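You operate a simulated robot arm through the tools that you are given. There is no shell and no other tool. Be economical: measure what you need, move in short steps, check, and stop when the job is done.

The job below is to be done with a simulated robot arm. You get a single attempt, and the scene is never put back.

## Task
Put the black propeller on the top of the long bench away on the low right shelf of the rack. Shut the tin lid. Open the middle drawer of the grey bench, take the grey tape and put it in the inside of the middle drawer of the grey bench and shut the drawer again. Take the brown box on the table top and put it away on the green mat on the trestle table. Put one of the black dividers from the props case on top of the spool. Press the size gauge button to switch it up. The order is free.

Only the result counts: the job must be done as asked and must still hold three seconds after the hand-in. Knocking over, shifting, dropping, spilling or breaking anything else fails it. A push-on lid holds only when it is set on centred and level and pressed home; a screw cap is set on level and turned clockwise until tight.

## Robot
A 7-joint arm with a two-finger parallel gripper on a trunk, on a base that drives. Base frame: it is fixed to the floor where the robot stands at the start and does not move with it; the origin is under the middle of the robot, x ahead of it, y to its left, z up; the surface under the hand at the start is at about z = 86. Units: cm, rad, N and s.
With the tool pointing down near the work surface it reaches from about 50 to 96 cm from the robot's upright axis, wherever it stands. Its first joint turns from -2.897 to 2.897 rad. Places, roughly: black divider (1x8x6 cm) [-190, 140, 90]; black propeller [75, 0, 100]; brown box (6x4x4 cm) [-180, 110, 80]; green mat on the trestle table (34x18 cm) [-222, -178, 78]; grey tape (7x8x4 cm) [-160, 150, 80]; inside of the middle drawer of the grey bench [40, 230, 70]; low right shelf of the rack [-660, 20, 60]; middle drawer of the grey bench [40, 220, 70]; size gauge button [-110, 110, 80]; spool (7x7x5 cm) [-90, -190, 90]; tin lid [80, 10, 90]. Payload 3.91 kg.
Tool frame: the origin (TCP) lies between the finger pads and is the grasp point; the fingertips stand 3 cm ahead of it; z points along the fingers, y is the line along which they close. Largest opening 11 cm; finger width 2, thickness 1; the body of the gripper, 4.8 by 11.2 cm, starts 5.5 cm behind the TCP.
Orientation is that of the tool frame in the base frame, as a unit quaternion [x, y, z, w]. With the fingers straight down and closing along the base's y, the tool's x points along the base's -x, its y along +y and its z along -z.

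## Interface
- The arm moves only by the tool step_arm. Its argument "rows" is a list that holds one entry, the list of rows, each a list of 7 numbers: the turn, a rotation vector about the tool's x, y, z in rad, then the shift along the tool's x, y, z in cm, then the finger opening in cm, from 0 to 11. In form: [[[wx, wy, wz, dx, dy, dz, fingers], ...]]. A call has 1 to 8 rows; each row is the pose to reach, as a shift and turn from the pose commanded when the call began, along the tool's axes at that moment. Each row takes 0.2 s and may step no farther than 5 cm and 0.15 rad from the row before; otherwise, or with a gripper value out of range, the whole call is refused. Where a pose cannot be reached the arm comes as near as it can. A force on the tool above 40 N (or 10 N above the force at the start of the call, whichever is more), or a blocked arm, ends the call early, and 0.2 s more pass. Each finger travels about 7.2 cm/s and halts on what it meets, pressing with about 29 N; the grip force reading is that of the motor and also rises with nothing between the fingers. The clock runs only during rows and for 0.2 s after the last one: add rows that repeat a pose to give the fingers time. It gives the time, the measured TCP pose, the force on the tool (base axes), the opening and the grip force at its end, in the units of the frame above (readings bear some noise), with the torque about the TCP (base axes, N m) and any sound that the robot's microphone picked up.
- Cameras (640 x 400 px; columns grow to the right, rows downward): "scene" is now at [25.78, 1.08, 136.54]; the picture's right is [0.11, -0.99, 0.00], its down [-0.55, -0.06, -0.83] and it looks along [0.83, 0.09, -0.55] (base axes); focal length 250 px, centre (320, 200). "wrist" rides on the gripper at [7.3, 1.7, -10.3] in the tool frame; the picture's right is [-0.23, 0.97, 0.00], its down [-0.76, -0.18, -0.62] and it looks along [-0.61, -0.14, 0.78] (tool axes); focal length 222 px, centre (320, 200). There is no depth. A picture from a camera that has moved, and an enlarged one, comes with that camera's place and axes in the base frame and with its lens.
- capture(camera): a new picture of that camera. No time passes.
- move_column(by): slides the trunk up (or, below 0, down) by that many cm; the arm and the scene camera ride with it, the base frame stays. It gives what a move gives, with no picture.
- base_move(legs): drives the robot by 1 to 6 legs, each [ahead, left, turn to the left] in cm, cm and rad, along the robot's own axes; the way and the turn of a leg run together, so that a leg with both is an arc; at most 150 cm and 3.142 rad a leg. The arm and the cameras ride along, it lands a little off, and it stops where it bumps. It gives what a move gives.
- pan_tilt(pan, tilt): turns the head with the scene camera to pan (to the left, within 1.501 rad either way) and tilt (down, from -0.506 to 1.204), counted from straight ahead of the robot. It gives what a move gives.
- enlarge(camera, box): a new picture of the part [left, top, right, bottom] of that camera's present view, enlarged. No time passes.
- sign_off(): hands the job in; it is judged then, once.

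Go step by step. Nothing tells you exact positions but the pictures and the camera data: compare them with the known pose of the tool, close in by small moves and look again before you grip or let go. The budget is 186 turns and 156 pictures, counting those below and the enlarged ones. Unless the task says otherwise, let go and move clear before handing in.

The tools are called after "Call:" as a command line: name --argument value ..., lists and objects as JSON in quotes. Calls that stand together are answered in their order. step_arm: Moves the arm, as the interface text tells. Its arguments: {"type":"object","properties":{"rows":{"type":"array"}},"required":["rows"]} The other tools are called the same way: move_column (by) slides the trunk up or down; base_move (legs) drives the base; pan_tilt (pan, tilt) turns the head that bears the scene camera; capture (camera) takes a picture; enlarge (camera, box) takes an enlarged picture of a part of a camera's view; sign_off () hands the job in.

At the start:

```text
clock: 0.0
eef_pos: [49.46, 9.98, 111.28]
orientation: [-0.001, 1.0, 0.0, 0.0]
force: [-0.8, 0.0, -0.4]
moment: [-0.02, 0.02, 0.01]
width: 10.97
grasp_force: 0.1
trunk travel left (down, up): [-55.0, 13.2]
robot x, y, heading: [-0.15, -0.11, -0.002]
head pan, tilt: [0.105, 0.586]
```

scene: 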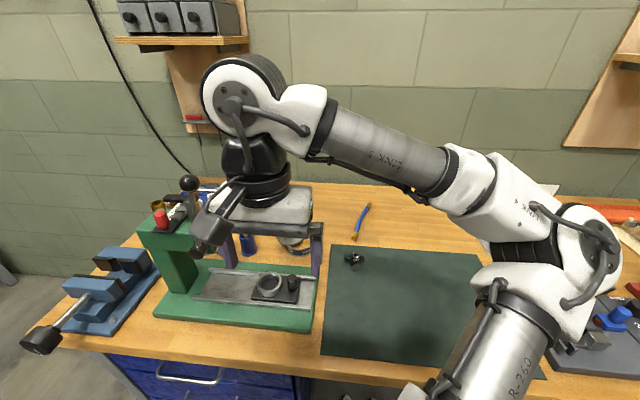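
wrist: 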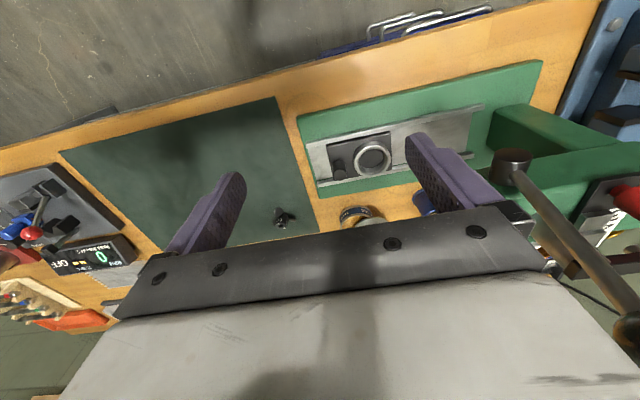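

I see the long bench ahead with a dark green mat, a small black item on it (probably the propeller), and a tin partly behind the gripper. I'll take a closer look at both.

Call:
enlarge --camera "scene" --box '[240, 190, 400, 290]'

Call:
enlarge --camera "wrist" --box '[240, 150, 440, 275]'

```text
4.00 times, centred on (320, 240) of scene
camera zoom: at [25.78, 1.08, 136.54], right [0.11, -0.99, 0.0], down [-0.55, -0.06, -0.83], along [0.83, 0.09, -0.55], focal length 1001 px, centre (320, 40)
```

zoom: 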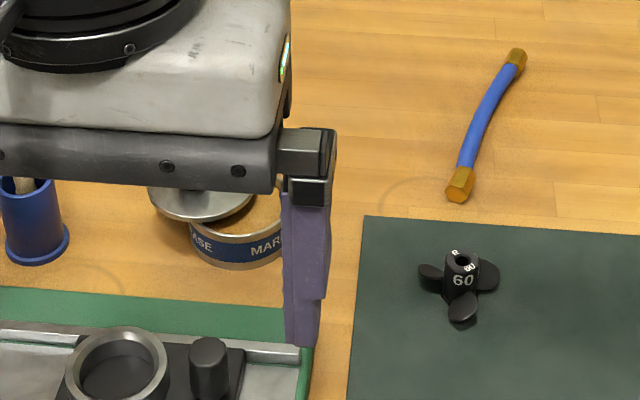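

```text
3.20 times, centred on (340, 212) of wrist
camera zoom: at [42.25, 11.79, 121.63], right [0.23, 0.97, 0.0], down [0.76, -0.18, 0.62], along [0.61, -0.14, -0.78], focal length 711 px, centre (256, 160)
```

zoom: 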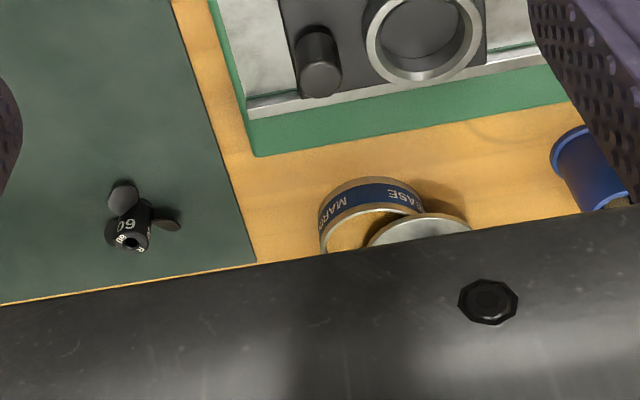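

The propeller is at about (71,-3), and the tin with its tilted lid is behind the gripper. I'll move the arm up and to the right to uncover it.

Call:
step_arm --rows '[[[0, 0, 0, 0, -4, -2, 11], [0, 0, 0, 0, -8, -4, 11], [0, 0, 0, 0, -12, -4, 11], [0, 0, 0, 0, -16, -4, 11], [0, 0, 0, 0, -20, -4, 11], [0, 0, 0, 0, -24, -4, 11]]]'

Call:
capture --camera "scene"

Call:
capture --camera "wrist"

```text
clock: 1.4
eef_pos: [49.38, -14.0, 115.46]
orientation: [0.0, 1.0, 0.001, 0.001]
force: [0.4, 0.0, -0.3]
moment: [0.0, -0.01, -0.02]
width: 10.99
grasp_force: 0.1
trunk travel left (down, up): [-55.0, 13.2]
robot x, y, heading: [-0.24, 0.02, -0.002]
head pan, tilt: [0.105, 0.586]
```

```text
151 pictures are left
camera scene: at [25.76, 1.06, 136.55], right [0.11, -0.99, 0.0], down [-0.55, -0.06, -0.83], along [0.83, 0.09, -0.55], focal length 250 px, centre (320, 200)
```

scene: 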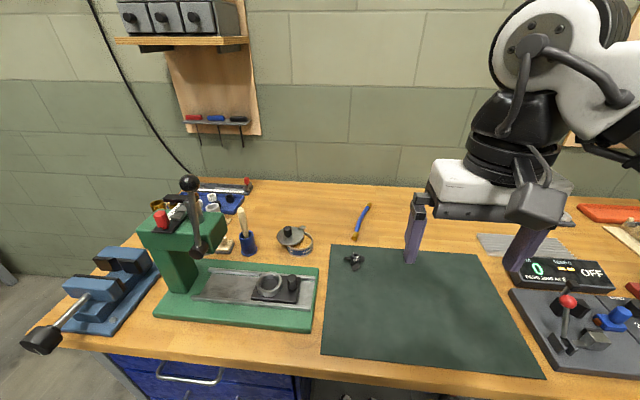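

```text
150 pictures are left
camera wrist: at [42.15, -12.38, 125.72], right [0.23, 0.97, 0.0], down [0.76, -0.18, 0.62], along [0.61, -0.14, -0.78], focal length 222 px, centre (320, 200)
```

wrist: 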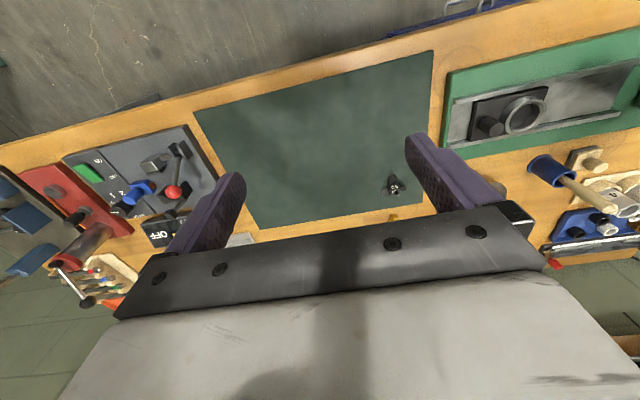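

Call:
enlarge --camera "scene" --box '[260, 210, 340, 260]'

```text
8.00 times, centred on (300, 235) of scene
camera zoom: at [25.76, 1.06, 136.55], right [0.11, -0.99, 0.0], down [-0.55, -0.06, -0.83], along [0.83, 0.09, -0.55], focal length 2002 px, centre (480, -80)
```

zoom: 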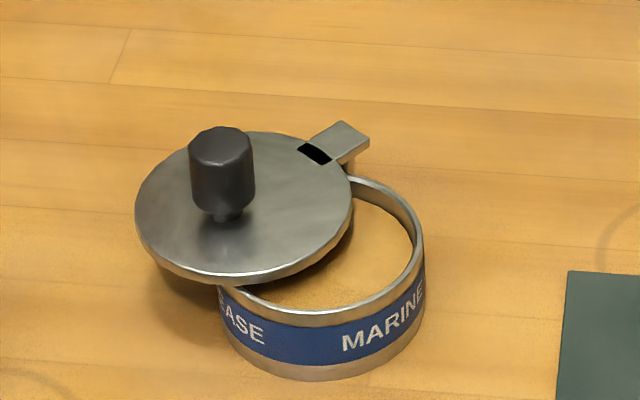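

The tin lid is a swivel type: it pivots at the rear tab near (80,12), the knob is near (77,15), and the tin is centred near (75.6,12). I'll cage the knob and swing it toward -y.

Call:
step_arm --rows '[[[0, 0, 0, -5, 0, 0, 6], [0, 0, 0, -10, 0, 0, 6], [0, 0, 0, -15, 0, 0, 6], [0, 0, 0, -20, 0, 0, 6], [0, 0, 0, -24, 3, 0, 6], [0, 0, 0, -24, 8, 0, 6], [0, 0, 0, -24, 13, 0, 6]]]'

Call:
step_arm --rows '[[[0, 0, 0, 0, 4.5, 0, 6], [0, 0, 0, 0, 9, 2, 6], [0, 0, 0, 0, 13, 5, 6], [0, 0, 0, 0, 16.2, 8, 6], [0, 0, 0, -2, 16.2, 12, 6]]]'

Call:
capture --camera "wrist"

Call:
capture --camera "scene"

```text
clock: 3.0
eef_pos: [73.38, -0.62, 115.22]
orientation: [0.0, 1.0, 0.0, 0.0]
force: [-0.6, 0.3, 0.3]
moment: [-0.02, 0.0, 0.02]
width: 6.03
grasp_force: 0.0
trunk travel left (down, up): [-55.0, 13.2]
robot x, y, heading: [-0.28, -0.03, 0.004]
head pan, tilt: [0.105, 0.586]
```

```text
clock: 4.2
eef_pos: [75.41, 15.44, 103.34]
orientation: [0.0, 1.0, 0.0, 0.0]
force: [1.0, -0.5, -0.6]
moment: [0.03, -0.02, 0.02]
width: 6.02
grasp_force: 0.0
trunk travel left (down, up): [-55.0, 13.2]
robot x, y, heading: [0.33, -0.03, 0.001]
head pan, tilt: [0.105, 0.586]
```

```text
148 pictures are left
camera wrist: at [68.23, 17.13, 113.72], right [0.23, 0.97, 0.0], down [0.76, -0.18, 0.62], along [0.61, -0.14, -0.78], focal length 222 px, centre (320, 200)
```

wrist: 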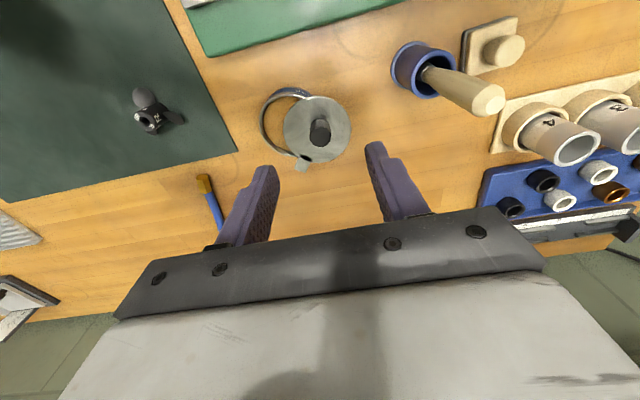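

```text
147 pictures are left
camera scene: at [25.83, 1.07, 136.53], right [0.11, -0.99, 0.0], down [-0.55, -0.06, -0.83], along [0.83, 0.09, -0.55], focal length 250 px, centre (320, 200)
```

scene: 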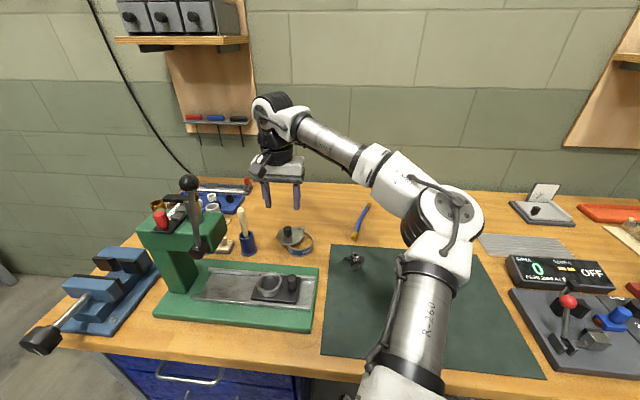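

Both views agree the knob is at about (77.1,15.1). I'll go down around it.

Call:
step_arm --rows '[[[0, 0, 0, -1.7, -0.2, 2, 5.5], [0, 0, 0, -1.7, -0.2, 5, 5.5], [0, 0, 0, -1.7, -0.2, 8.5, 5.5], [0, 0, 0, -1.7, -0.2, 8.5, 5.5]]]'

Call:
capture --camera "wrist"

Call:
enlarge --camera "scene" --box '[250, 200, 350, 262]'

```text
clock: 5.2
eef_pos: [77.18, 15.14, 94.74]
orientation: [0.0, 1.0, -0.001, 0.001]
force: [0.2, -0.8, 0.3]
moment: [-0.01, 0.0, 0.04]
width: 5.51
grasp_force: 0.0
trunk travel left (down, up): [-55.0, 13.2]
robot x, y, heading: [0.18, 0.02, 0.002]
head pan, tilt: [0.105, 0.586]
```

```text
146 pictures are left
camera wrist: at [69.86, 16.76, 105.14], right [0.23, 0.97, 0.0], down [0.76, -0.18, 0.62], along [0.61, -0.14, -0.78], focal length 222 px, centre (320, 200)
```

wrist: 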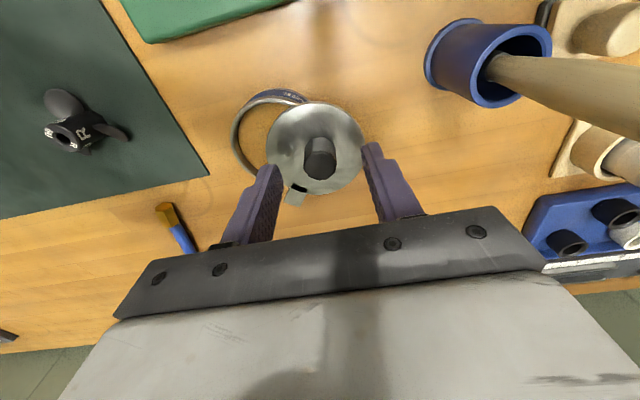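

```text
6.40 times, centred on (300, 231) of scene
camera zoom: at [25.78, 1.08, 136.55], right [0.11, -0.99, 0.0], down [-0.55, -0.06, -0.83], along [0.83, 0.09, -0.55], focal length 1602 px, centre (448, 2)
```

zoom: 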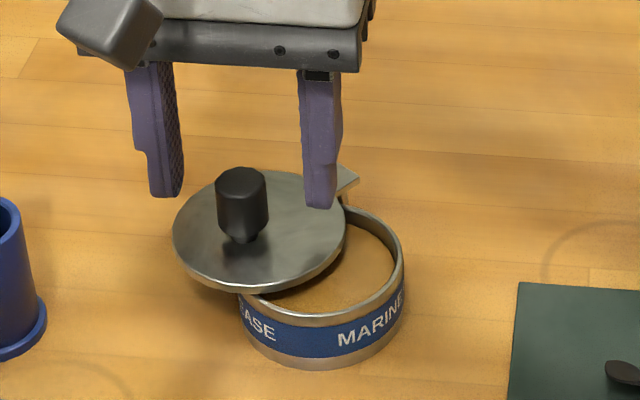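

The fingers straddle the knob with their tips partway down it. I'll lower a bit more, narrow the fingers and sweep the lid shut in small steps.

Call:
step_arm --rows '[[[0, 0, 0, 0.2, 0, 0.7, 4], [0, 0, 0, 0.2, 0, 0.7, 3.6], [0, 0, 0, 0.5, -0.7, 0.7, 3.6], [0, 0, 0, 0.8, -1.4, 0.7, 3.6], [0, 0, 0, 1.0, -2.1, 0.7, 3.6], [0, 0, 0, 1.2, -2.8, 0.7, 3.6], [0, 0, 0, 1.3, -3.3, 0.7, 3.6]]]'

Call:
enlarge --camera "scene" --box '[250, 200, 350, 262]'

Call:
enlarge --camera "wrist" --box '[200, 50, 440, 200]'

```text
clock: 6.8
eef_pos: [75.9, 11.92, 94.01]
orientation: [0.0, 1.0, 0.0, -0.001]
force: [-1.0, -0.2, 0.8]
moment: [0.01, -0.01, -0.02]
width: 3.59
grasp_force: 0.1
trunk travel left (down, up): [-55.0, 13.2]
robot x, y, heading: [-0.39, -0.19, 0.003]
head pan, tilt: [0.105, 0.586]
```

```text
6.40 times, centred on (300, 231) of scene
camera zoom: at [25.78, 1.08, 136.54], right [0.11, -0.99, 0.0], down [-0.55, -0.06, -0.83], along [0.83, 0.09, -0.55], focal length 1602 px, centre (448, 2)
```

zoom: 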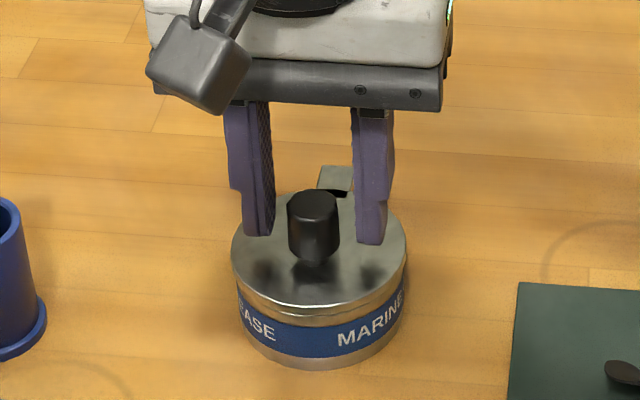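

```text
2.67 times, centred on (320, 125) of wrist
camera zoom: at [68.68, 13.48, 104.42], right [0.23, 0.97, 0.0], down [0.76, -0.18, 0.62], along [0.61, -0.14, -0.78], focal length 592 px, centre (320, 400)
```

zoom: 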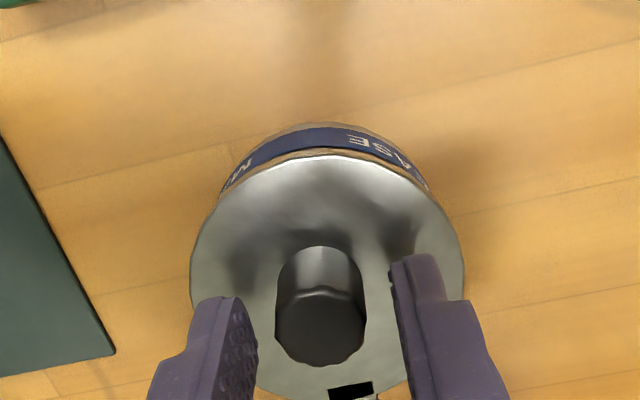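

The lid now looks centred on the tin. I'll nudge gently a few more millimetres to feel for a stop.

Call:
step_arm --rows '[[[0, 0, 0, 0, -0.3, 0, 3.6], [0, 0, 0, 0, -0.6, 0, 3.6], [0, 0, 0, 0, -0.75, 0, 3.6], [0, 0, 0, 0, -0.9, 0, 3.6]]]'

Call:
enlarge --camera "scene" --box '[250, 200, 350, 262]'

```text
clock: 7.8
eef_pos: [75.87, 10.88, 94.2]
orientation: [-0.001, 1.0, 0.0, 0.0]
force: [0.6, 4.3, -1.0]
moment: [0.1, -0.03, -0.03]
width: 3.86
grasp_force: 2.7
trunk travel left (down, up): [-55.0, 13.2]
robot x, y, heading: [-0.42, 0.16, -0.001]
head pan, tilt: [0.105, 0.586]
```

```text
6.40 times, centred on (300, 231) of scene
camera zoom: at [25.8, 1.14, 136.53], right [0.11, -0.99, 0.0], down [-0.55, -0.06, -0.83], along [0.83, 0.09, -0.55], focal length 1602 px, centre (448, 2)
```

zoom: 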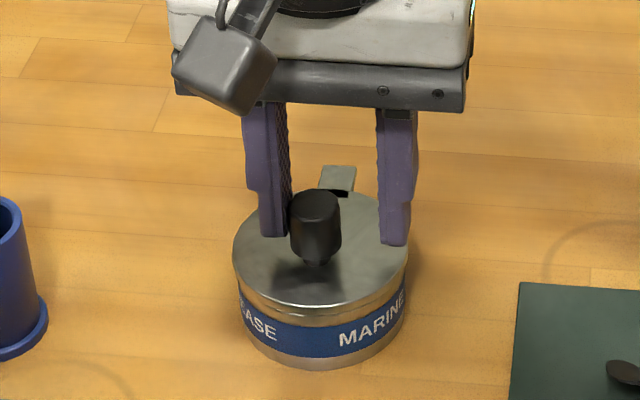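

A stop was felt, so the lid is shut. Now I'll back off, rise and move above the propeller.

Call:
step_arm --rows '[[[0, 0, 0, 0, 0.5, 0, 4], [0, 0, 0, 0, 0.5, -4, 5], [0, 0, 0, 0, 0.5, -8, 6], [0, 0, 0, 2, -4, -8, 6], [0, 0, 0, 4, -9, -8, 6], [0, 0, 0, 5, -13.5, -8, 6], [0, 0, 0, 5, -13.5, -8, 6]]]'

Call:
enlarge --camera "wrist" --box '[240, 50, 400, 150]'

Call:
enlarge --camera "scene" --box '[270, 200, 400, 281]'

```text
refused: row 5 steps farther than a row can; nothing moved
```

```text
4.00 times, centred on (320, 100) of wrist
camera zoom: at [68.66, 12.68, 104.44], right [0.23, 0.97, 0.0], down [0.76, -0.18, 0.62], along [0.61, -0.14, -0.78], focal length 888 px, centre (320, 600)
```

zoom: 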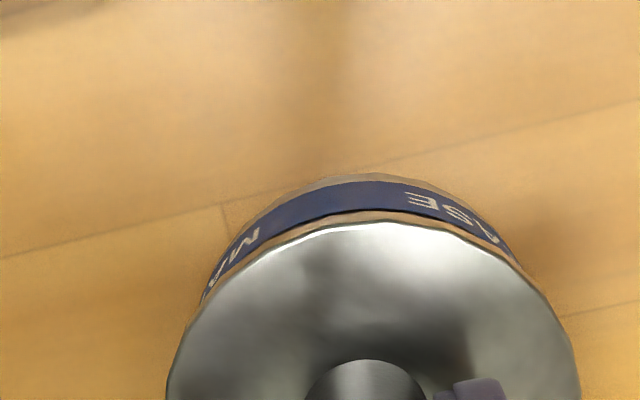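

```text
4.92 times, centred on (335, 240) of scene
camera zoom: at [25.8, 1.14, 136.53], right [0.11, -0.99, 0.0], down [-0.55, -0.06, -0.83], along [0.83, 0.09, -0.55], focal length 1232 px, centre (246, 1)
```

zoom: 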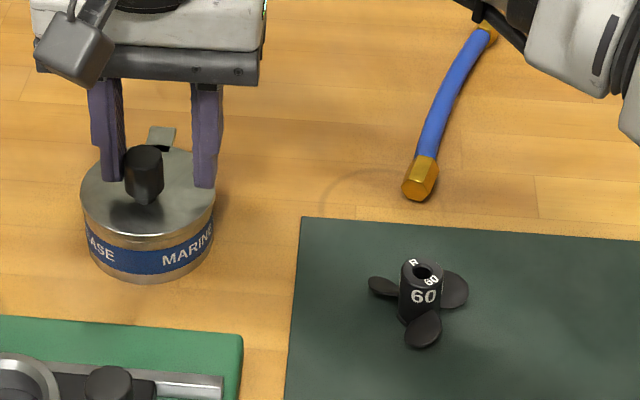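

One step was too long, so I'll redo it with smaller rows.

Call:
step_arm --rows '[[[0, 0, 0, 0, 0.5, 0, 4], [0, 0, 0, 0, 0.5, -4, 5], [0, 0, 0, 0, 0.5, -8, 6], [0, 0, 0, 2, -3.5, -8, 6], [0, 0, 0, 4, -7.5, -8, 6], [0, 0, 0, 5, -11.5, -8, 6], [0, 0, 0, 5, -13.5, -8, 6]]]'

Call:
enlarge --camera "wrist" --box '[220, 50, 420, 175]'

Call:
enlarge --camera "scene" --box '[270, 200, 400, 281]'

```text
clock: 9.4
eef_pos: [70.84, -2.62, 101.99]
orientation: [0.0, 1.0, 0.0, 0.001]
force: [-0.5, 0.3, -0.7]
moment: [0.02, 0.02, 0.01]
width: 6.01
grasp_force: 0.0
trunk travel left (down, up): [-55.0, 13.2]
robot x, y, heading: [0.14, -0.11, -0.003]
head pan, tilt: [0.105, 0.586]
```

```text
3.20 times, centred on (320, 112) of wrist
camera zoom: at [63.67, -0.89, 112.36], right [0.23, 0.97, 0.0], down [0.76, -0.18, 0.62], along [0.61, -0.14, -0.78], focal length 711 px, centre (320, 480)
```

zoom: 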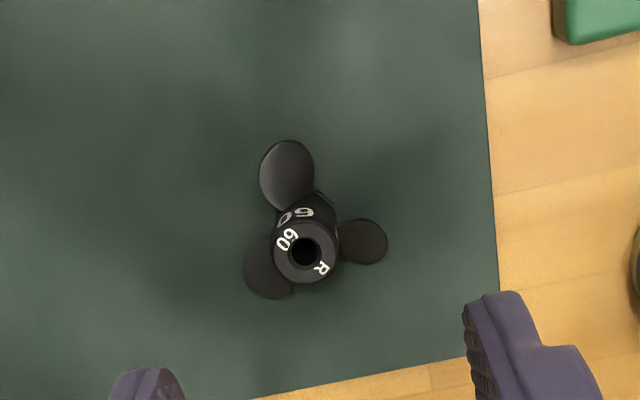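

```text
4.92 times, centred on (335, 240) of scene
camera zoom: at [25.78, 1.07, 136.54], right [0.11, -0.99, 0.0], down [-0.55, -0.06, -0.83], along [0.83, 0.09, -0.55], focal length 1232 px, centre (246, 1)
```

zoom: 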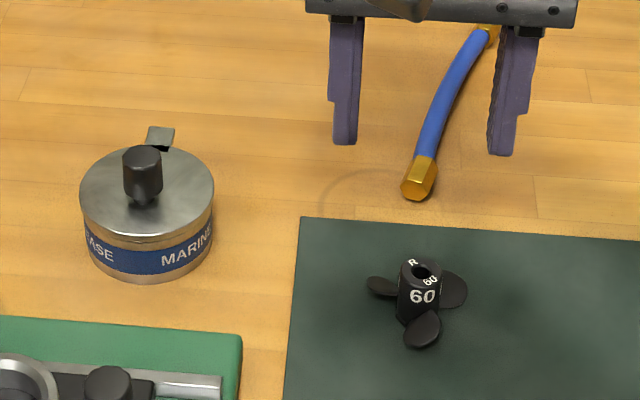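

The propeller hub top is at about (71.9,-3.1,90), with blades low at -x, +x+y and +x-y. I'll descend with the fingers closing along y and grip the upper part of the hub.

Call:
step_arm --rows '[[[0, 0, 0, -1.06, -0.5, 3, 5], [0, 0, 0, -1.06, -0.5, 6, 5], [0, 0, 0, -1.06, -0.5, 9, 5], [0, 0, 0, -1.06, -0.5, 10.3, 5], [0, 0, 0, -1.06, -0.5, 10.3, 5]]]'

Call:
enlarge --camera "wrist" --box '[220, 75, 420, 200]'

Call:
enlarge --camera "scene" --box '[310, 220, 400, 276]'

```text
clock: 10.6
eef_pos: [71.91, -2.97, 91.8]
orientation: [0.001, 1.0, 0.0, 0.001]
force: [1.0, 0.2, 0.3]
moment: [0.04, 0.0, 0.0]
width: 5.01
grasp_force: 0.1
trunk travel left (down, up): [-55.0, 13.2]
robot x, y, heading: [0.26, -0.14, 0.003]
head pan, tilt: [0.105, 0.586]
```

```text
3.20 times, centred on (320, 138) of wrist
camera zoom: at [64.75, -1.29, 102.23], right [0.23, 0.97, 0.0], down [0.76, -0.18, 0.62], along [0.61, -0.14, -0.78], focal length 711 px, centre (320, 400)
```

zoom: 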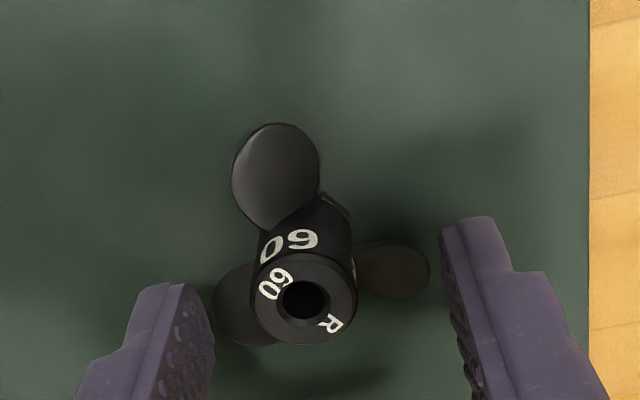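

```text
7.11 times, centred on (355, 248) of scene
camera zoom: at [25.78, 1.08, 136.54], right [0.11, -0.99, 0.0], down [-0.55, -0.06, -0.83], along [0.83, 0.09, -0.55], focal length 1780 px, centre (71, -141)
```

zoom: 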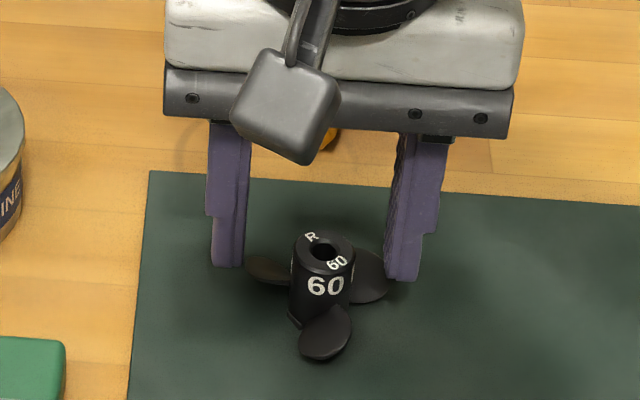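

The fingers are well placed at the hub's upper part, just above the blades. Closing now.

Call:
step_arm --rows '[[[0, 0, 0, 0, -0.2, 0.2, 4], [0, 0, 0, 0, -0.2, 0.2, 2], [0, 0, 0, 0, -0.2, 0.2, 1], [0, 0, 0, 0, -0.2, 0.2, 1], [0, 0, 0, 0, -0.2, 0.2, 1]]]'

Call:
enlarge --camera "wrist" --box '[220, 75, 420, 200]'

```text
clock: 11.8
eef_pos: [71.92, -3.15, 91.66]
orientation: [0.0, 1.0, -0.001, 0.0]
force: [-0.3, -0.3, 0.6]
moment: [0.01, -0.04, 0.0]
width: 2.14
grasp_force: 29.1
trunk travel left (down, up): [-55.0, 13.2]
robot x, y, heading: [0.07, -0.33, -0.002]
head pan, tilt: [0.105, 0.586]
```

```text
3.20 times, centred on (320, 138) of wrist
camera zoom: at [64.72, -1.54, 102.0], right [0.23, 0.97, 0.0], down [0.76, -0.18, 0.62], along [0.61, -0.14, -0.78], focal length 711 px, centre (320, 400)
```

zoom: 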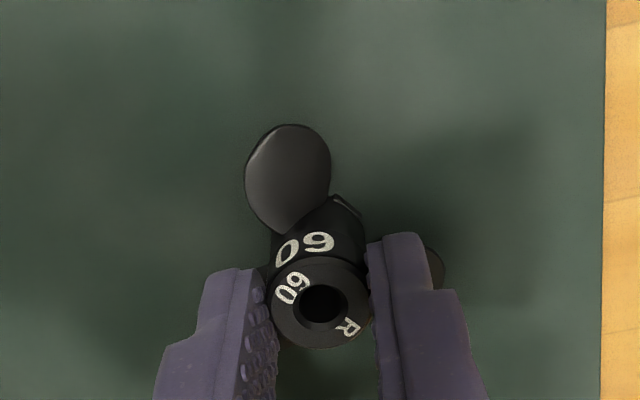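

The hub is held at 2.14 cm. I'll lift, retract and look around before driving.

Call:
step_arm --rows '[[[0, 0, 0, 0, 0, -4, 1], [0, 0, 0, 0, 0, -8, 1], [0, 0, 0, 0, 0, -12, 1], [0, 0, 0, 4, 0, -16, 1], [0, 0, 0, 9, 0, -16, 1], [0, 0, 0, 14, 0, -16, 1], [0, 0, 0, 18, 0, -16, 1]]]'

Call:
pan_tilt --pan 1.5 --tilt 0.4

Call:
capture --camera "scene"

Call:
capture --camera "wrist"

```text
refused: row 4 steps farther than a row can; nothing moved
```

```text
clock: 13.3
eef_pos: [71.88, -3.26, 91.74]
orientation: [0.0, 1.0, 0.001, 0.0]
force: [0.4, 0.0, -0.2]
moment: [0.0, 0.04, 0.0]
width: 2.1
grasp_force: 28.9
trunk travel left (down, up): [-55.0, 13.2]
robot x, y, heading: [0.18, 0.28, -0.002]
head pan, tilt: [1.499, 0.4]
```

```text
134 pictures are left
camera scene: at [17.62, 9.39, 138.24], right [1.0, -0.07, 0.0], down [-0.03, -0.39, -0.92], along [0.07, 0.92, -0.39], focal length 250 px, centre (320, 200)
```

scene: 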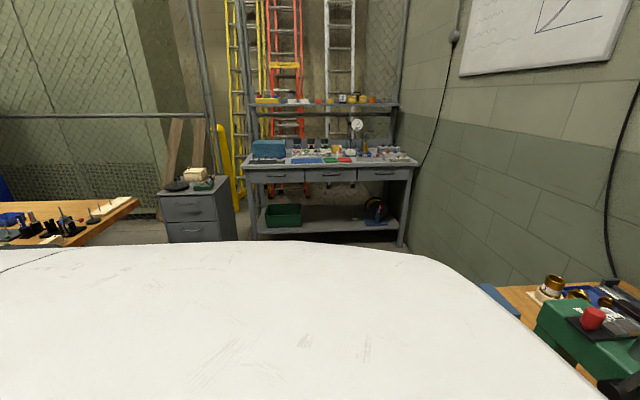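

```text
133 pictures are left
camera wrist: at [64.73, -1.54, 102.0], right [0.23, 0.97, 0.0], down [0.76, -0.18, 0.62], along [0.61, -0.14, -0.78], focal length 222 px, centre (320, 200)
```

wrist: 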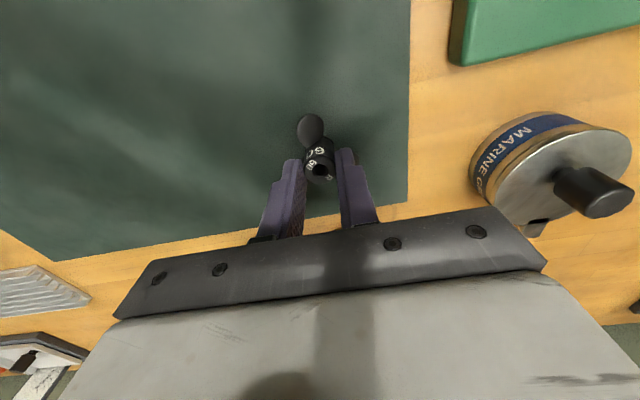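

Call:
step_arm --rows '[[[0, 0, 0, 0, 0, -4, 1], [0, 0, 0, 0, 0, -8, 1], [0, 0, 0, 0, 0, -12, 1], [0, 0, 0, 4, 0, -14, 1], [0, 0, 0, 8.5, 0, -16, 1], [0, 0, 0, 13, 0, -16, 1], [0, 0, 0, 18, 0, -16, 1]]]'

Call:
base_move --legs '[[-30, 0, 0], [0, 0, 1.571]]'

Call:
pan_tilt --pan 0.9 --tilt 0.4

Call:
capture --camera "scene"

```text
clock: 14.9
eef_pos: [53.87, -3.17, 107.47]
orientation: [-0.001, 1.0, 0.0, 0.001]
force: [0.2, -0.8, -0.5]
moment: [-0.02, 0.02, 0.03]
width: 2.12
grasp_force: 29.5
trunk travel left (down, up): [-55.0, 13.2]
robot x, y, heading: [0.08, -0.01, 0.003]
head pan, tilt: [1.499, 0.4]
```

```text
clock: 20.9
eef_pos: [-26.38, 53.95, 107.57]
orientation: [0.708, -0.706, 0.0, 0.0]
force: [-0.3, 0.4, -0.9]
moment: [-0.05, -0.03, 0.01]
width: 2.08
grasp_force: 28.8
trunk travel left (down, up): [-55.0, 13.2]
robot x, y, heading: [-29.32, -0.09, 1.574]
head pan, tilt: [1.499, 0.4]
```

```text
clock: 21.9
eef_pos: [-26.46, 53.94, 107.45]
orientation: [0.709, -0.706, 0.0, -0.001]
force: [0.5, -0.7, -0.3]
moment: [0.01, 0.0, 0.03]
width: 2.07
grasp_force: 29.1
trunk travel left (down, up): [-55.0, 13.2]
robot x, y, heading: [-29.62, 0.09, 1.576]
head pan, tilt: [0.901, 0.4]
```

```text
132 pictures are left
camera scene: at [-36.86, 22.82, 138.24], right [0.62, 0.79, 0.0], down [0.31, -0.24, -0.92], along [-0.72, 0.57, -0.39], focal length 250 px, centre (320, 200)
```

scene: 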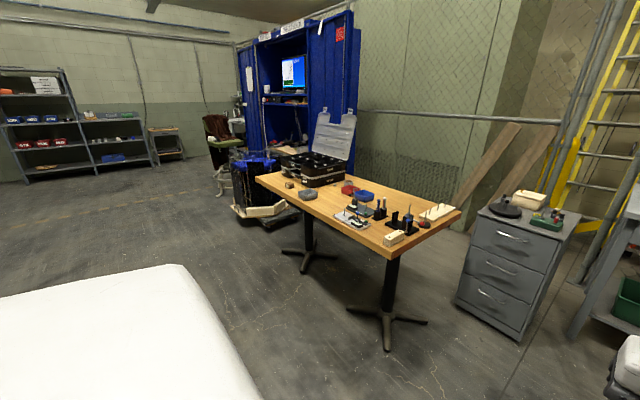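

The work table, grey cabinet and far rack are visible. I'll turn toward -x and look along the way to the rack.

Call:
base_move --legs '[[0, 0, 1.571]]'

Call:
pan_tilt --pan 0 --tilt 0.4

Call:
capture --camera "scene"

```text
clock: 26.2
eef_pos: [-83.43, 2.48, 107.52]
orientation: [1.0, 0.007, 0.0, 0.0]
force: [-0.3, 0.6, -1.1]
moment: [0.02, -0.01, -0.01]
width: 1.99
grasp_force: 28.9
trunk travel left (down, up): [-55.0, 13.2]
robot x, y, heading: [-29.36, 0.23, -3.127]
head pan, tilt: [0.901, 0.4]
```

```text
clock: 27.4
eef_pos: [-83.47, 2.42, 107.6]
orientation: [1.0, 0.006, 0.0, 0.0]
force: [0.2, 0.0, -0.4]
moment: [0.0, 0.01, -0.02]
width: 1.88
grasp_force: 28.8
trunk travel left (down, up): [-55.0, 13.2]
robot x, y, heading: [-29.62, 0.1, -3.128]
head pan, tilt: [0.0, 0.4]
```

```text
131 pictures are left
camera scene: at [-55.76, -0.27, 138.24], right [-0.01, 1.0, 0.0], down [0.39, 0.01, -0.92], along [-0.92, -0.01, -0.39], focal length 250 px, centre (320, 200)
```

scene: 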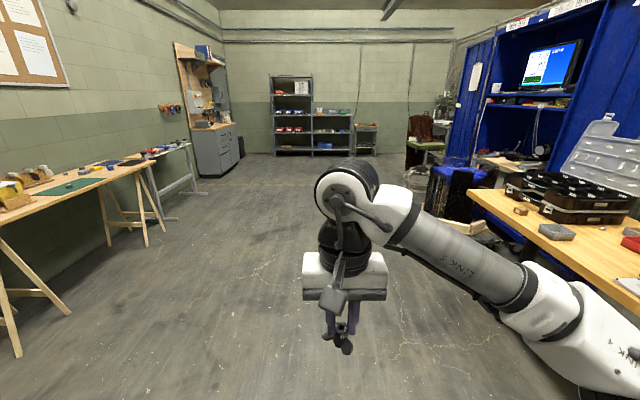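

The reported width is creeping down, so I'll check the grip.

Call:
enlarge --camera "wrist" --box '[240, 100, 400, 200]'

Call:
enlarge --camera "scene" --box '[300, 290, 400, 360]'

```text
4.00 times, centred on (320, 150) of wrist
camera zoom: at [-76.15, 0.83, 117.81], right [-0.21, -0.98, 0.0], down [-0.76, 0.17, 0.62], along [-0.61, 0.13, -0.78], focal length 888 px, centre (320, 400)
```

zoom: 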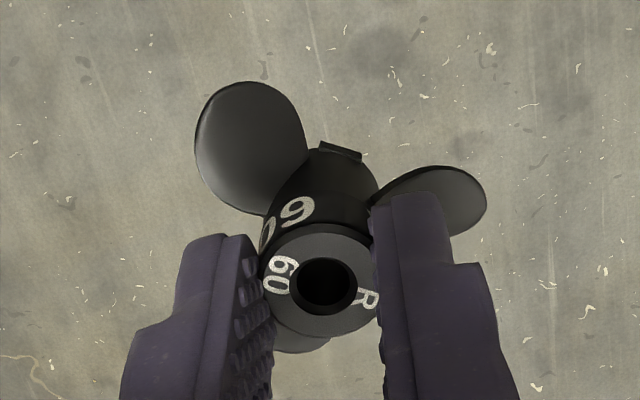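

```text
5.71 times, centred on (350, 325) of scene
camera zoom: at [-55.76, -0.27, 138.24], right [-0.01, 1.0, 0.0], down [0.39, 0.01, -0.92], along [-0.92, -0.01, -0.39], focal length 1430 px, centre (149, -514)
```

zoom: 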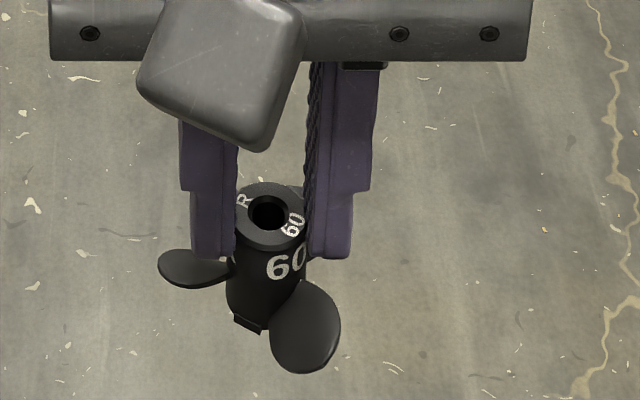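

The hub hasn't moved axially; it seems to have just rotated between the pads. I'll hold still for a moment to see whether it keeps creeping.

Call:
step_arm --rows '[[[0, 0, 0, 0, 0, 0, 1], [0, 0, 0, 0, 0, 0, 1], [0, 0, 0, 0, 0, 0, 1], [0, 0, 0, 0, 0, 0, 1], [0, 0, 0, 0, 0, 0, 1], [0, 0, 0, 0, 0, 0, 1], [0, 0, 0, 0, 0, 0, 1], [0, 0, 0, 0, 0, 0, 1]]]'

Call:
enlarge --camera "wrist" --box '[240, 100, 400, 200]'

```text
clock: 29.2
eef_pos: [-83.51, 2.31, 107.46]
orientation: [1.0, 0.007, 0.001, 0.0]
force: [0.1, -0.1, 0.3]
moment: [0.01, 0.01, -0.03]
width: 1.9
grasp_force: 28.7
trunk travel left (down, up): [-55.0, 13.2]
robot x, y, heading: [-29.53, -0.2, -3.127]
head pan, tilt: [0.0, 0.4]
```

```text
4.00 times, centred on (320, 150) of wrist
camera zoom: at [-76.15, 0.83, 117.81], right [-0.21, -0.98, 0.0], down [-0.76, 0.17, 0.62], along [-0.61, 0.13, -0.78], focal length 888 px, centre (320, 400)
```

zoom: 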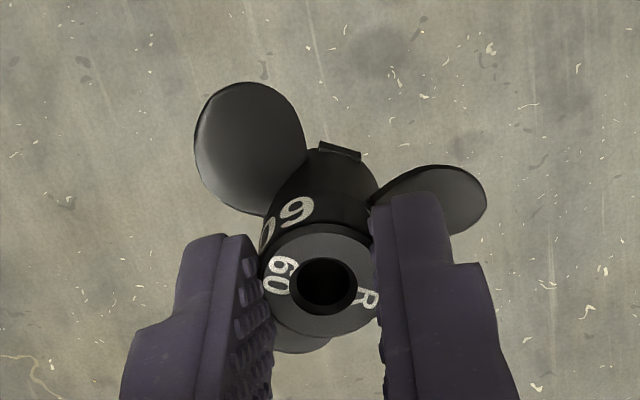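

It's stable, having rotated to a flat. I'll drive toward the rack in stages.

Call:
base_move --legs '[[150, 0, 0], [100, 0, 0]]'

Call:
capture --camera "scene"

```text
clock: 41.5
eef_pos: [-335.11, 6.58, 107.38]
orientation: [1.0, -0.015, 0.0, -0.001]
force: [0.7, -0.1, -0.3]
moment: [0.0, -0.01, -0.02]
width: 1.88
grasp_force: 29.2
trunk travel left (down, up): [-55.0, 13.2]
robot x, y, heading: [-281.17, 1.76, 3.11]
head pan, tilt: [0.0, 0.4]
```

```text
127 pictures are left
camera scene: at [-307.7, 2.7, 138.23], right [0.03, 1.0, 0.0], down [0.39, -0.01, -0.92], along [-0.92, 0.03, -0.39], focal length 250 px, centre (320, 200)
```

scene: 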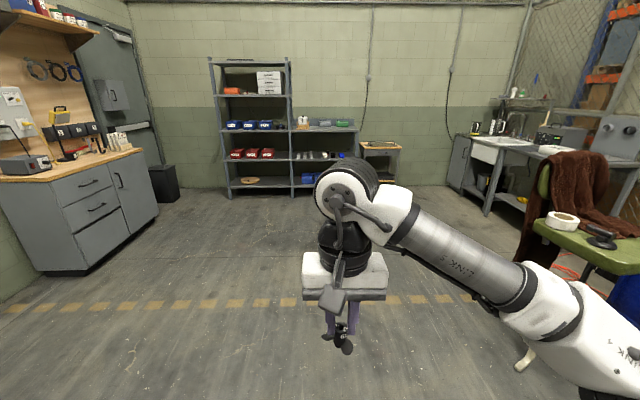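

The low right shelf is the middle level of the right-hand unit (z≈58). I'll drive closer and inspect it.

Call:
base_move --legs '[[0, 0, 0.03], [150, 0, 0], [65, 0, 0]]'

Call:
capture --camera "scene"

```text
clock: 52.6
eef_pos: [-551.54, 2.96, 107.41]
orientation: [1.0, 0.004, 0.0, 0.001]
force: [-0.7, 0.0, 0.1]
moment: [0.0, -0.01, -0.03]
width: 1.9
grasp_force: 29.2
trunk travel left (down, up): [-55.0, 13.2]
robot x, y, heading: [-498.16, 0.38, -3.129]
head pan, tilt: [0.0, 0.4]
```

```text
126 pictures are left
camera scene: at [-523.96, 0.21, 138.23], right [-0.01, 1.0, 0.0], down [0.39, 0.0, -0.92], along [-0.92, -0.01, -0.39], focal length 250 px, centre (320, 200)
```

scene: 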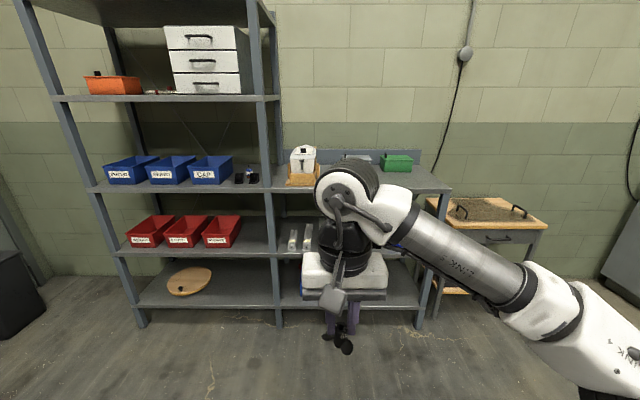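

Call:
move_column --by -35

Call:
capture --camera "scene"

Call:
capture --camera "wrist"

```text
clock: 56.0
eef_pos: [-551.6, 3.07, 72.45]
orientation: [1.0, 0.005, -0.001, 0.0]
force: [0.0, -0.2, -0.5]
moment: [-0.04, 0.02, 0.01]
width: 1.92
grasp_force: 28.6
trunk travel left (down, up): [-20.0, 48.2]
robot x, y, heading: [-497.54, 0.21, -3.131]
head pan, tilt: [0.0, 0.4]
```

```text
125 pictures are left
camera scene: at [-523.93, 0.21, 103.24], right [-0.01, 1.0, 0.0], down [0.39, 0.0, -0.92], along [-0.92, -0.01, -0.39], focal length 250 px, centre (320, 200)
```

scene: 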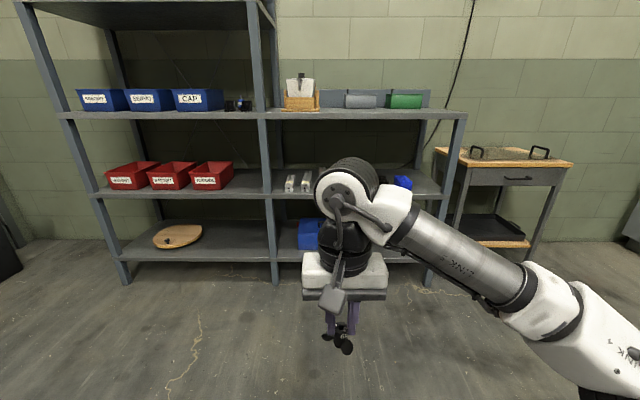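

```text
124 pictures are left
camera wrist: at [-544.31, 1.4, 82.82], right [-0.22, -0.98, 0.0], down [-0.76, 0.17, 0.62], along [-0.61, 0.14, -0.78], focal length 222 px, centre (320, 200)
```

wrist: 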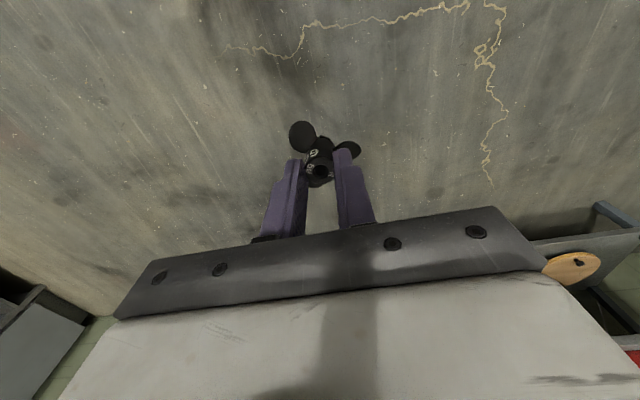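

The shelf front edge is at about x=-634, z≈58, with free space near y≈19 between small items at y≈-6 and a blue bin at y≈41. I'll shift sideways, drive in, and pitch the tool forward.

Call:
base_move --legs '[[0, -18, -0.01], [52, 0, 0]]'

Call:
step_arm --rows '[[[0, -0.14, 0, 0, 0, -1, 1], [0, -0.28, 0, 0, 0, -1, 1], [0, -0.42, 0, 0, 0, -1, 1], [0, -0.52, 0, 0, 0, -1, 1], [0, -0.52, 0, 0, 0, -1, 1]]]'

Call:
capture --camera "scene"

Call:
capture --camera "wrist"

```text
clock: 60.7
eef_pos: [-603.2, 21.61, 72.49]
orientation: [1.0, -0.001, 0.0, -0.001]
force: [0.4, -0.4, 0.1]
moment: [0.01, 0.0, 0.03]
width: 1.89
grasp_force: 28.6
trunk travel left (down, up): [-20.0, 48.2]
robot x, y, heading: [-549.31, 18.55, -3.141]
head pan, tilt: [0.0, 0.4]
```

```text
clock: 61.9
eef_pos: [-603.19, 21.58, 73.49]
orientation: [0.966, 0.001, -0.258, 0.001]
force: [-0.5, 1.0, -0.6]
moment: [-0.02, 0.0, -0.02]
width: 1.9
grasp_force: 28.6
trunk travel left (down, up): [-20.0, 48.2]
robot x, y, heading: [-549.27, 18.54, -3.14]
head pan, tilt: [0.0, 0.4]
```

```text
123 pictures are left
camera scene: at [-575.54, 18.58, 103.24], right [0.0, 1.0, 0.0], down [0.39, 0.0, -0.92], along [-0.92, 0.0, -0.39], focal length 250 px, centre (320, 200)
```

scene: 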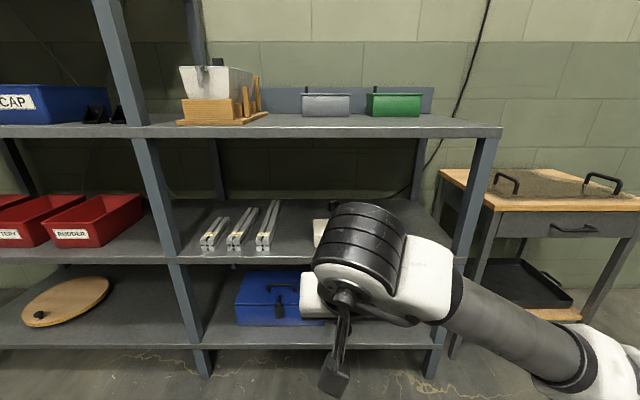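

```text
122 pictures are left
camera wrist: at [-591.75, 19.96, 78.84], right [-0.2, -0.97, 0.11], down [-0.35, 0.18, 0.92], along [-0.92, 0.14, -0.38], focal length 222 px, centre (320, 200)
```

wrist: 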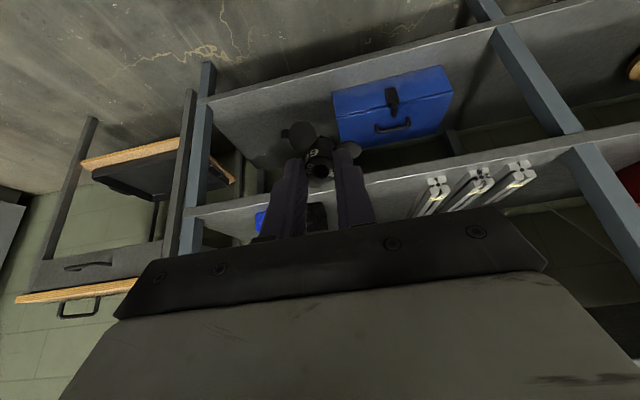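

I'll move the hand aside (still outside the rack) to see the shelf area clearly.

Call:
step_arm --rows '[[[0, 0, 0, 0, -5, 0, 1], [0, 0, 0, 0, -10, 0, 1], [0, 0, 0, 0, -15, 0, 1], [0, 0, 0, 0, -20, 0, 1], [0, 0, 0, 0, -25, 0, 1], [0, 0, 0, 0, -25, 0, 1]]]'

Call:
capture --camera "scene"

```text
clock: 63.3
eef_pos: [-603.24, 47.01, 73.34]
orientation: [0.966, 0.0, -0.257, 0.0]
force: [-0.2, 0.7, 0.0]
moment: [-0.01, -0.01, 0.03]
width: 1.89
grasp_force: 28.8
trunk travel left (down, up): [-20.0, 48.2]
robot x, y, heading: [-549.37, 18.11, -3.141]
head pan, tilt: [0.0, 0.4]
```

```text
121 pictures are left
camera scene: at [-575.54, 18.58, 103.24], right [0.0, 1.0, 0.0], down [0.39, 0.0, -0.92], along [-0.92, 0.0, -0.39], focal length 250 px, centre (320, 200)
```

scene: 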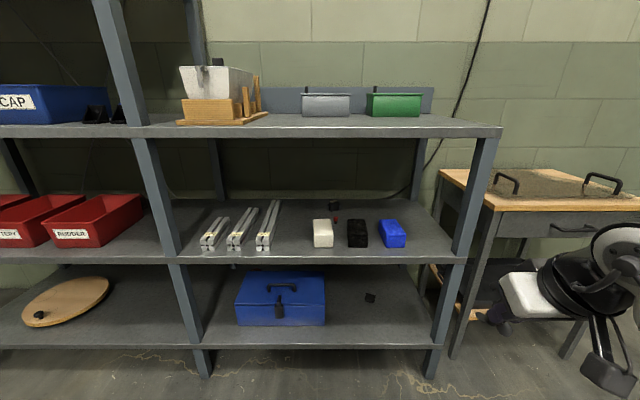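

The shelf has a free gap between the aluminium profiles (y≲3) and the white box (y≳16). I'll place the propeller around (-647, 9.6) with the tool pitched about 0.7 rad to clear the upper shelf.

Call:
step_arm --rows '[[[0, -0.06, 0, 0, 4.7, 0, 1], [0, -0.12, 0, 0, 9.4, 0, 1], [0, -0.18, 0, 0, 14.1, 0, 1], [0, -0.18, 0, 0, 18.8, 0, 1], [0, -0.18, 0, 0, 23.5, 0, 1], [0, -0.18, 0, 0, 28.2, 0, 1], [0, -0.18, 0, 0, 32.9, 0, 1], [0, -0.18, 0, 0, 37.4, 0, 1]]]'

Call:
capture --camera "scene"

```text
clock: 65.1
eef_pos: [-602.82, 9.17, 73.36]
orientation: [0.939, -0.001, -0.343, 0.0]
force: [0.3, -0.2, 0.0]
moment: [0.01, 0.0, 0.01]
width: 1.91
grasp_force: 28.4
out of reach, approached as far as the arm can: row 5, 6, 7
trunk travel left (down, up): [-20.0, 48.2]
robot x, y, heading: [-548.97, 18.3, 3.144]
head pan, tilt: [0.0, 0.4]
```

```text
120 pictures are left
camera scene: at [-575.54, 18.6, 103.24], right [0.0, 1.0, 0.0], down [0.39, 0.0, -0.92], along [-0.92, 0.0, -0.39], focal length 250 px, centre (320, 200)
```

scene: 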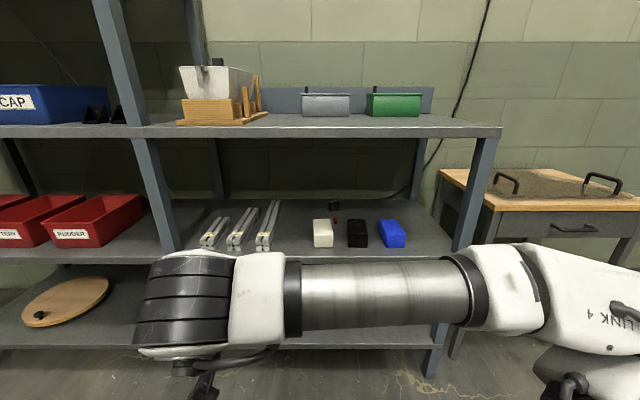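

Call:
base_move --legs '[[14, 0, 0]]'

Call:
step_arm --rows '[[[0, 0, 0, -3.8, 0, 3.2, 1], [0, 0, 0, -7.6, 0, 6.4, 1], [0, 0, 0, -11.4, 0, 9.6, 1], [0, 0, 0, -15.2, 0, 12.8, 1]]]'

Call:
capture --camera "scene"

Call:
capture --camera "wrist"

```text
clock: 66.4
eef_pos: [-616.73, 9.18, 73.39]
orientation: [0.939, 0.0, -0.344, -0.001]
force: [-0.2, -0.6, -0.5]
moment: [-0.03, -0.02, -0.01]
width: 1.91
grasp_force: 29.2
trunk travel left (down, up): [-20.0, 48.2]
robot x, y, heading: [-563.02, 18.82, 3.145]
head pan, tilt: [0.0, 0.4]
```

```text
clock: 67.4
eef_pos: [-636.74, 9.32, 73.37]
orientation: [0.939, 0.0, -0.344, 0.0]
force: [-0.4, -0.1, -0.5]
moment: [0.01, 0.0, -0.03]
width: 1.91
grasp_force: 28.9
trunk travel left (down, up): [-20.0, 48.2]
robot x, y, heading: [-563.08, 18.34, 3.138]
head pan, tilt: [0.0, 0.4]
```

```text
119 pictures are left
camera scene: at [-589.37, 18.6, 103.24], right [0.0, 1.0, 0.0], down [0.39, 0.0, -0.92], along [-0.92, 0.0, -0.39], focal length 250 px, centre (320, 200)
```

scene: 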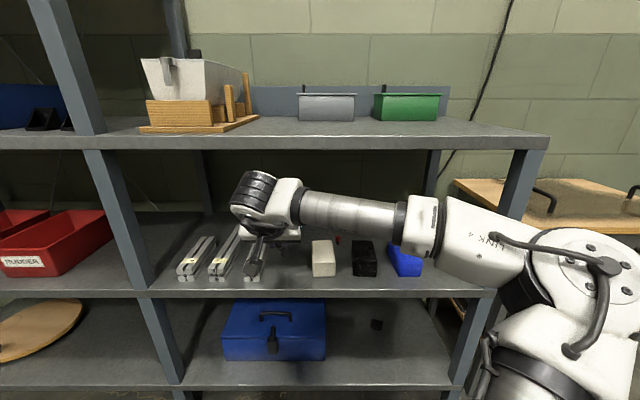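

```text
118 pictures are left
camera wrist: at [-624.5, 7.5, 76.71], right [-0.17, -0.97, 0.15], down [-0.18, 0.18, 0.97], along [-0.97, 0.14, -0.21], focal length 222 px, centre (320, 200)
```

wrist: 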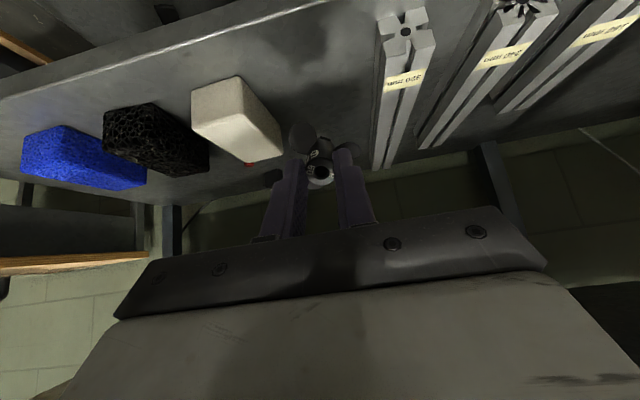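

The gap is confirmed with the hand centred on it at y≈9.3. I'll move 9.5 cm further in, then lower.

Call:
step_arm --rows '[[[0, 0, 0, -3.6, 0, 3.1, 1], [0, 0, 0, -7.2, 0, 6.1, 1], [0, 0, 0, -5.3, 0, 8.4, 1], [0, 0, 0, -3.4, 0, 10.7, 1], [0, 0, 0, -2.9, 0, 11.3, 1], [0, 0, 0, -2.9, 0, 11.3, 1]]]'

Call:
capture --camera "wrist"

Call:
capture --camera "scene"

```text
clock: 68.8
eef_pos: [-646.22, 9.29, 66.63]
orientation: [0.939, 0.0, -0.343, 0.0]
force: [-0.6, 0.1, 0.3]
moment: [-0.02, 0.03, -0.01]
width: 1.89
grasp_force: 29.0
trunk travel left (down, up): [-20.0, 48.2]
robot x, y, heading: [-562.93, 18.19, 3.143]
head pan, tilt: [0.0, 0.4]
```

```text
117 pictures are left
camera wrist: at [-634.0, 7.54, 69.94], right [-0.17, -0.97, 0.15], down [-0.18, 0.18, 0.97], along [-0.97, 0.14, -0.21], focal length 222 px, centre (320, 200)
```

wrist: 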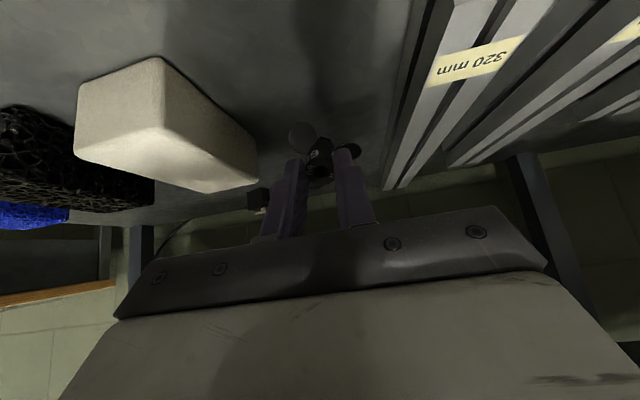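

```text
116 pictures are left
camera scene: at [-589.38, 18.59, 103.24], right [0.0, 1.0, 0.0], down [0.39, 0.0, -0.92], along [-0.92, 0.0, -0.39], focal length 250 px, centre (320, 200)
```

scene: 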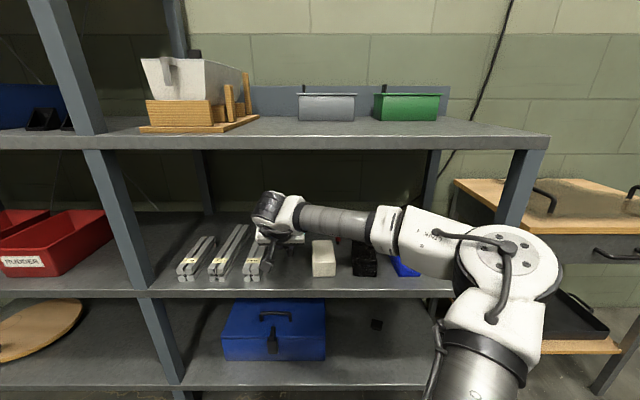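

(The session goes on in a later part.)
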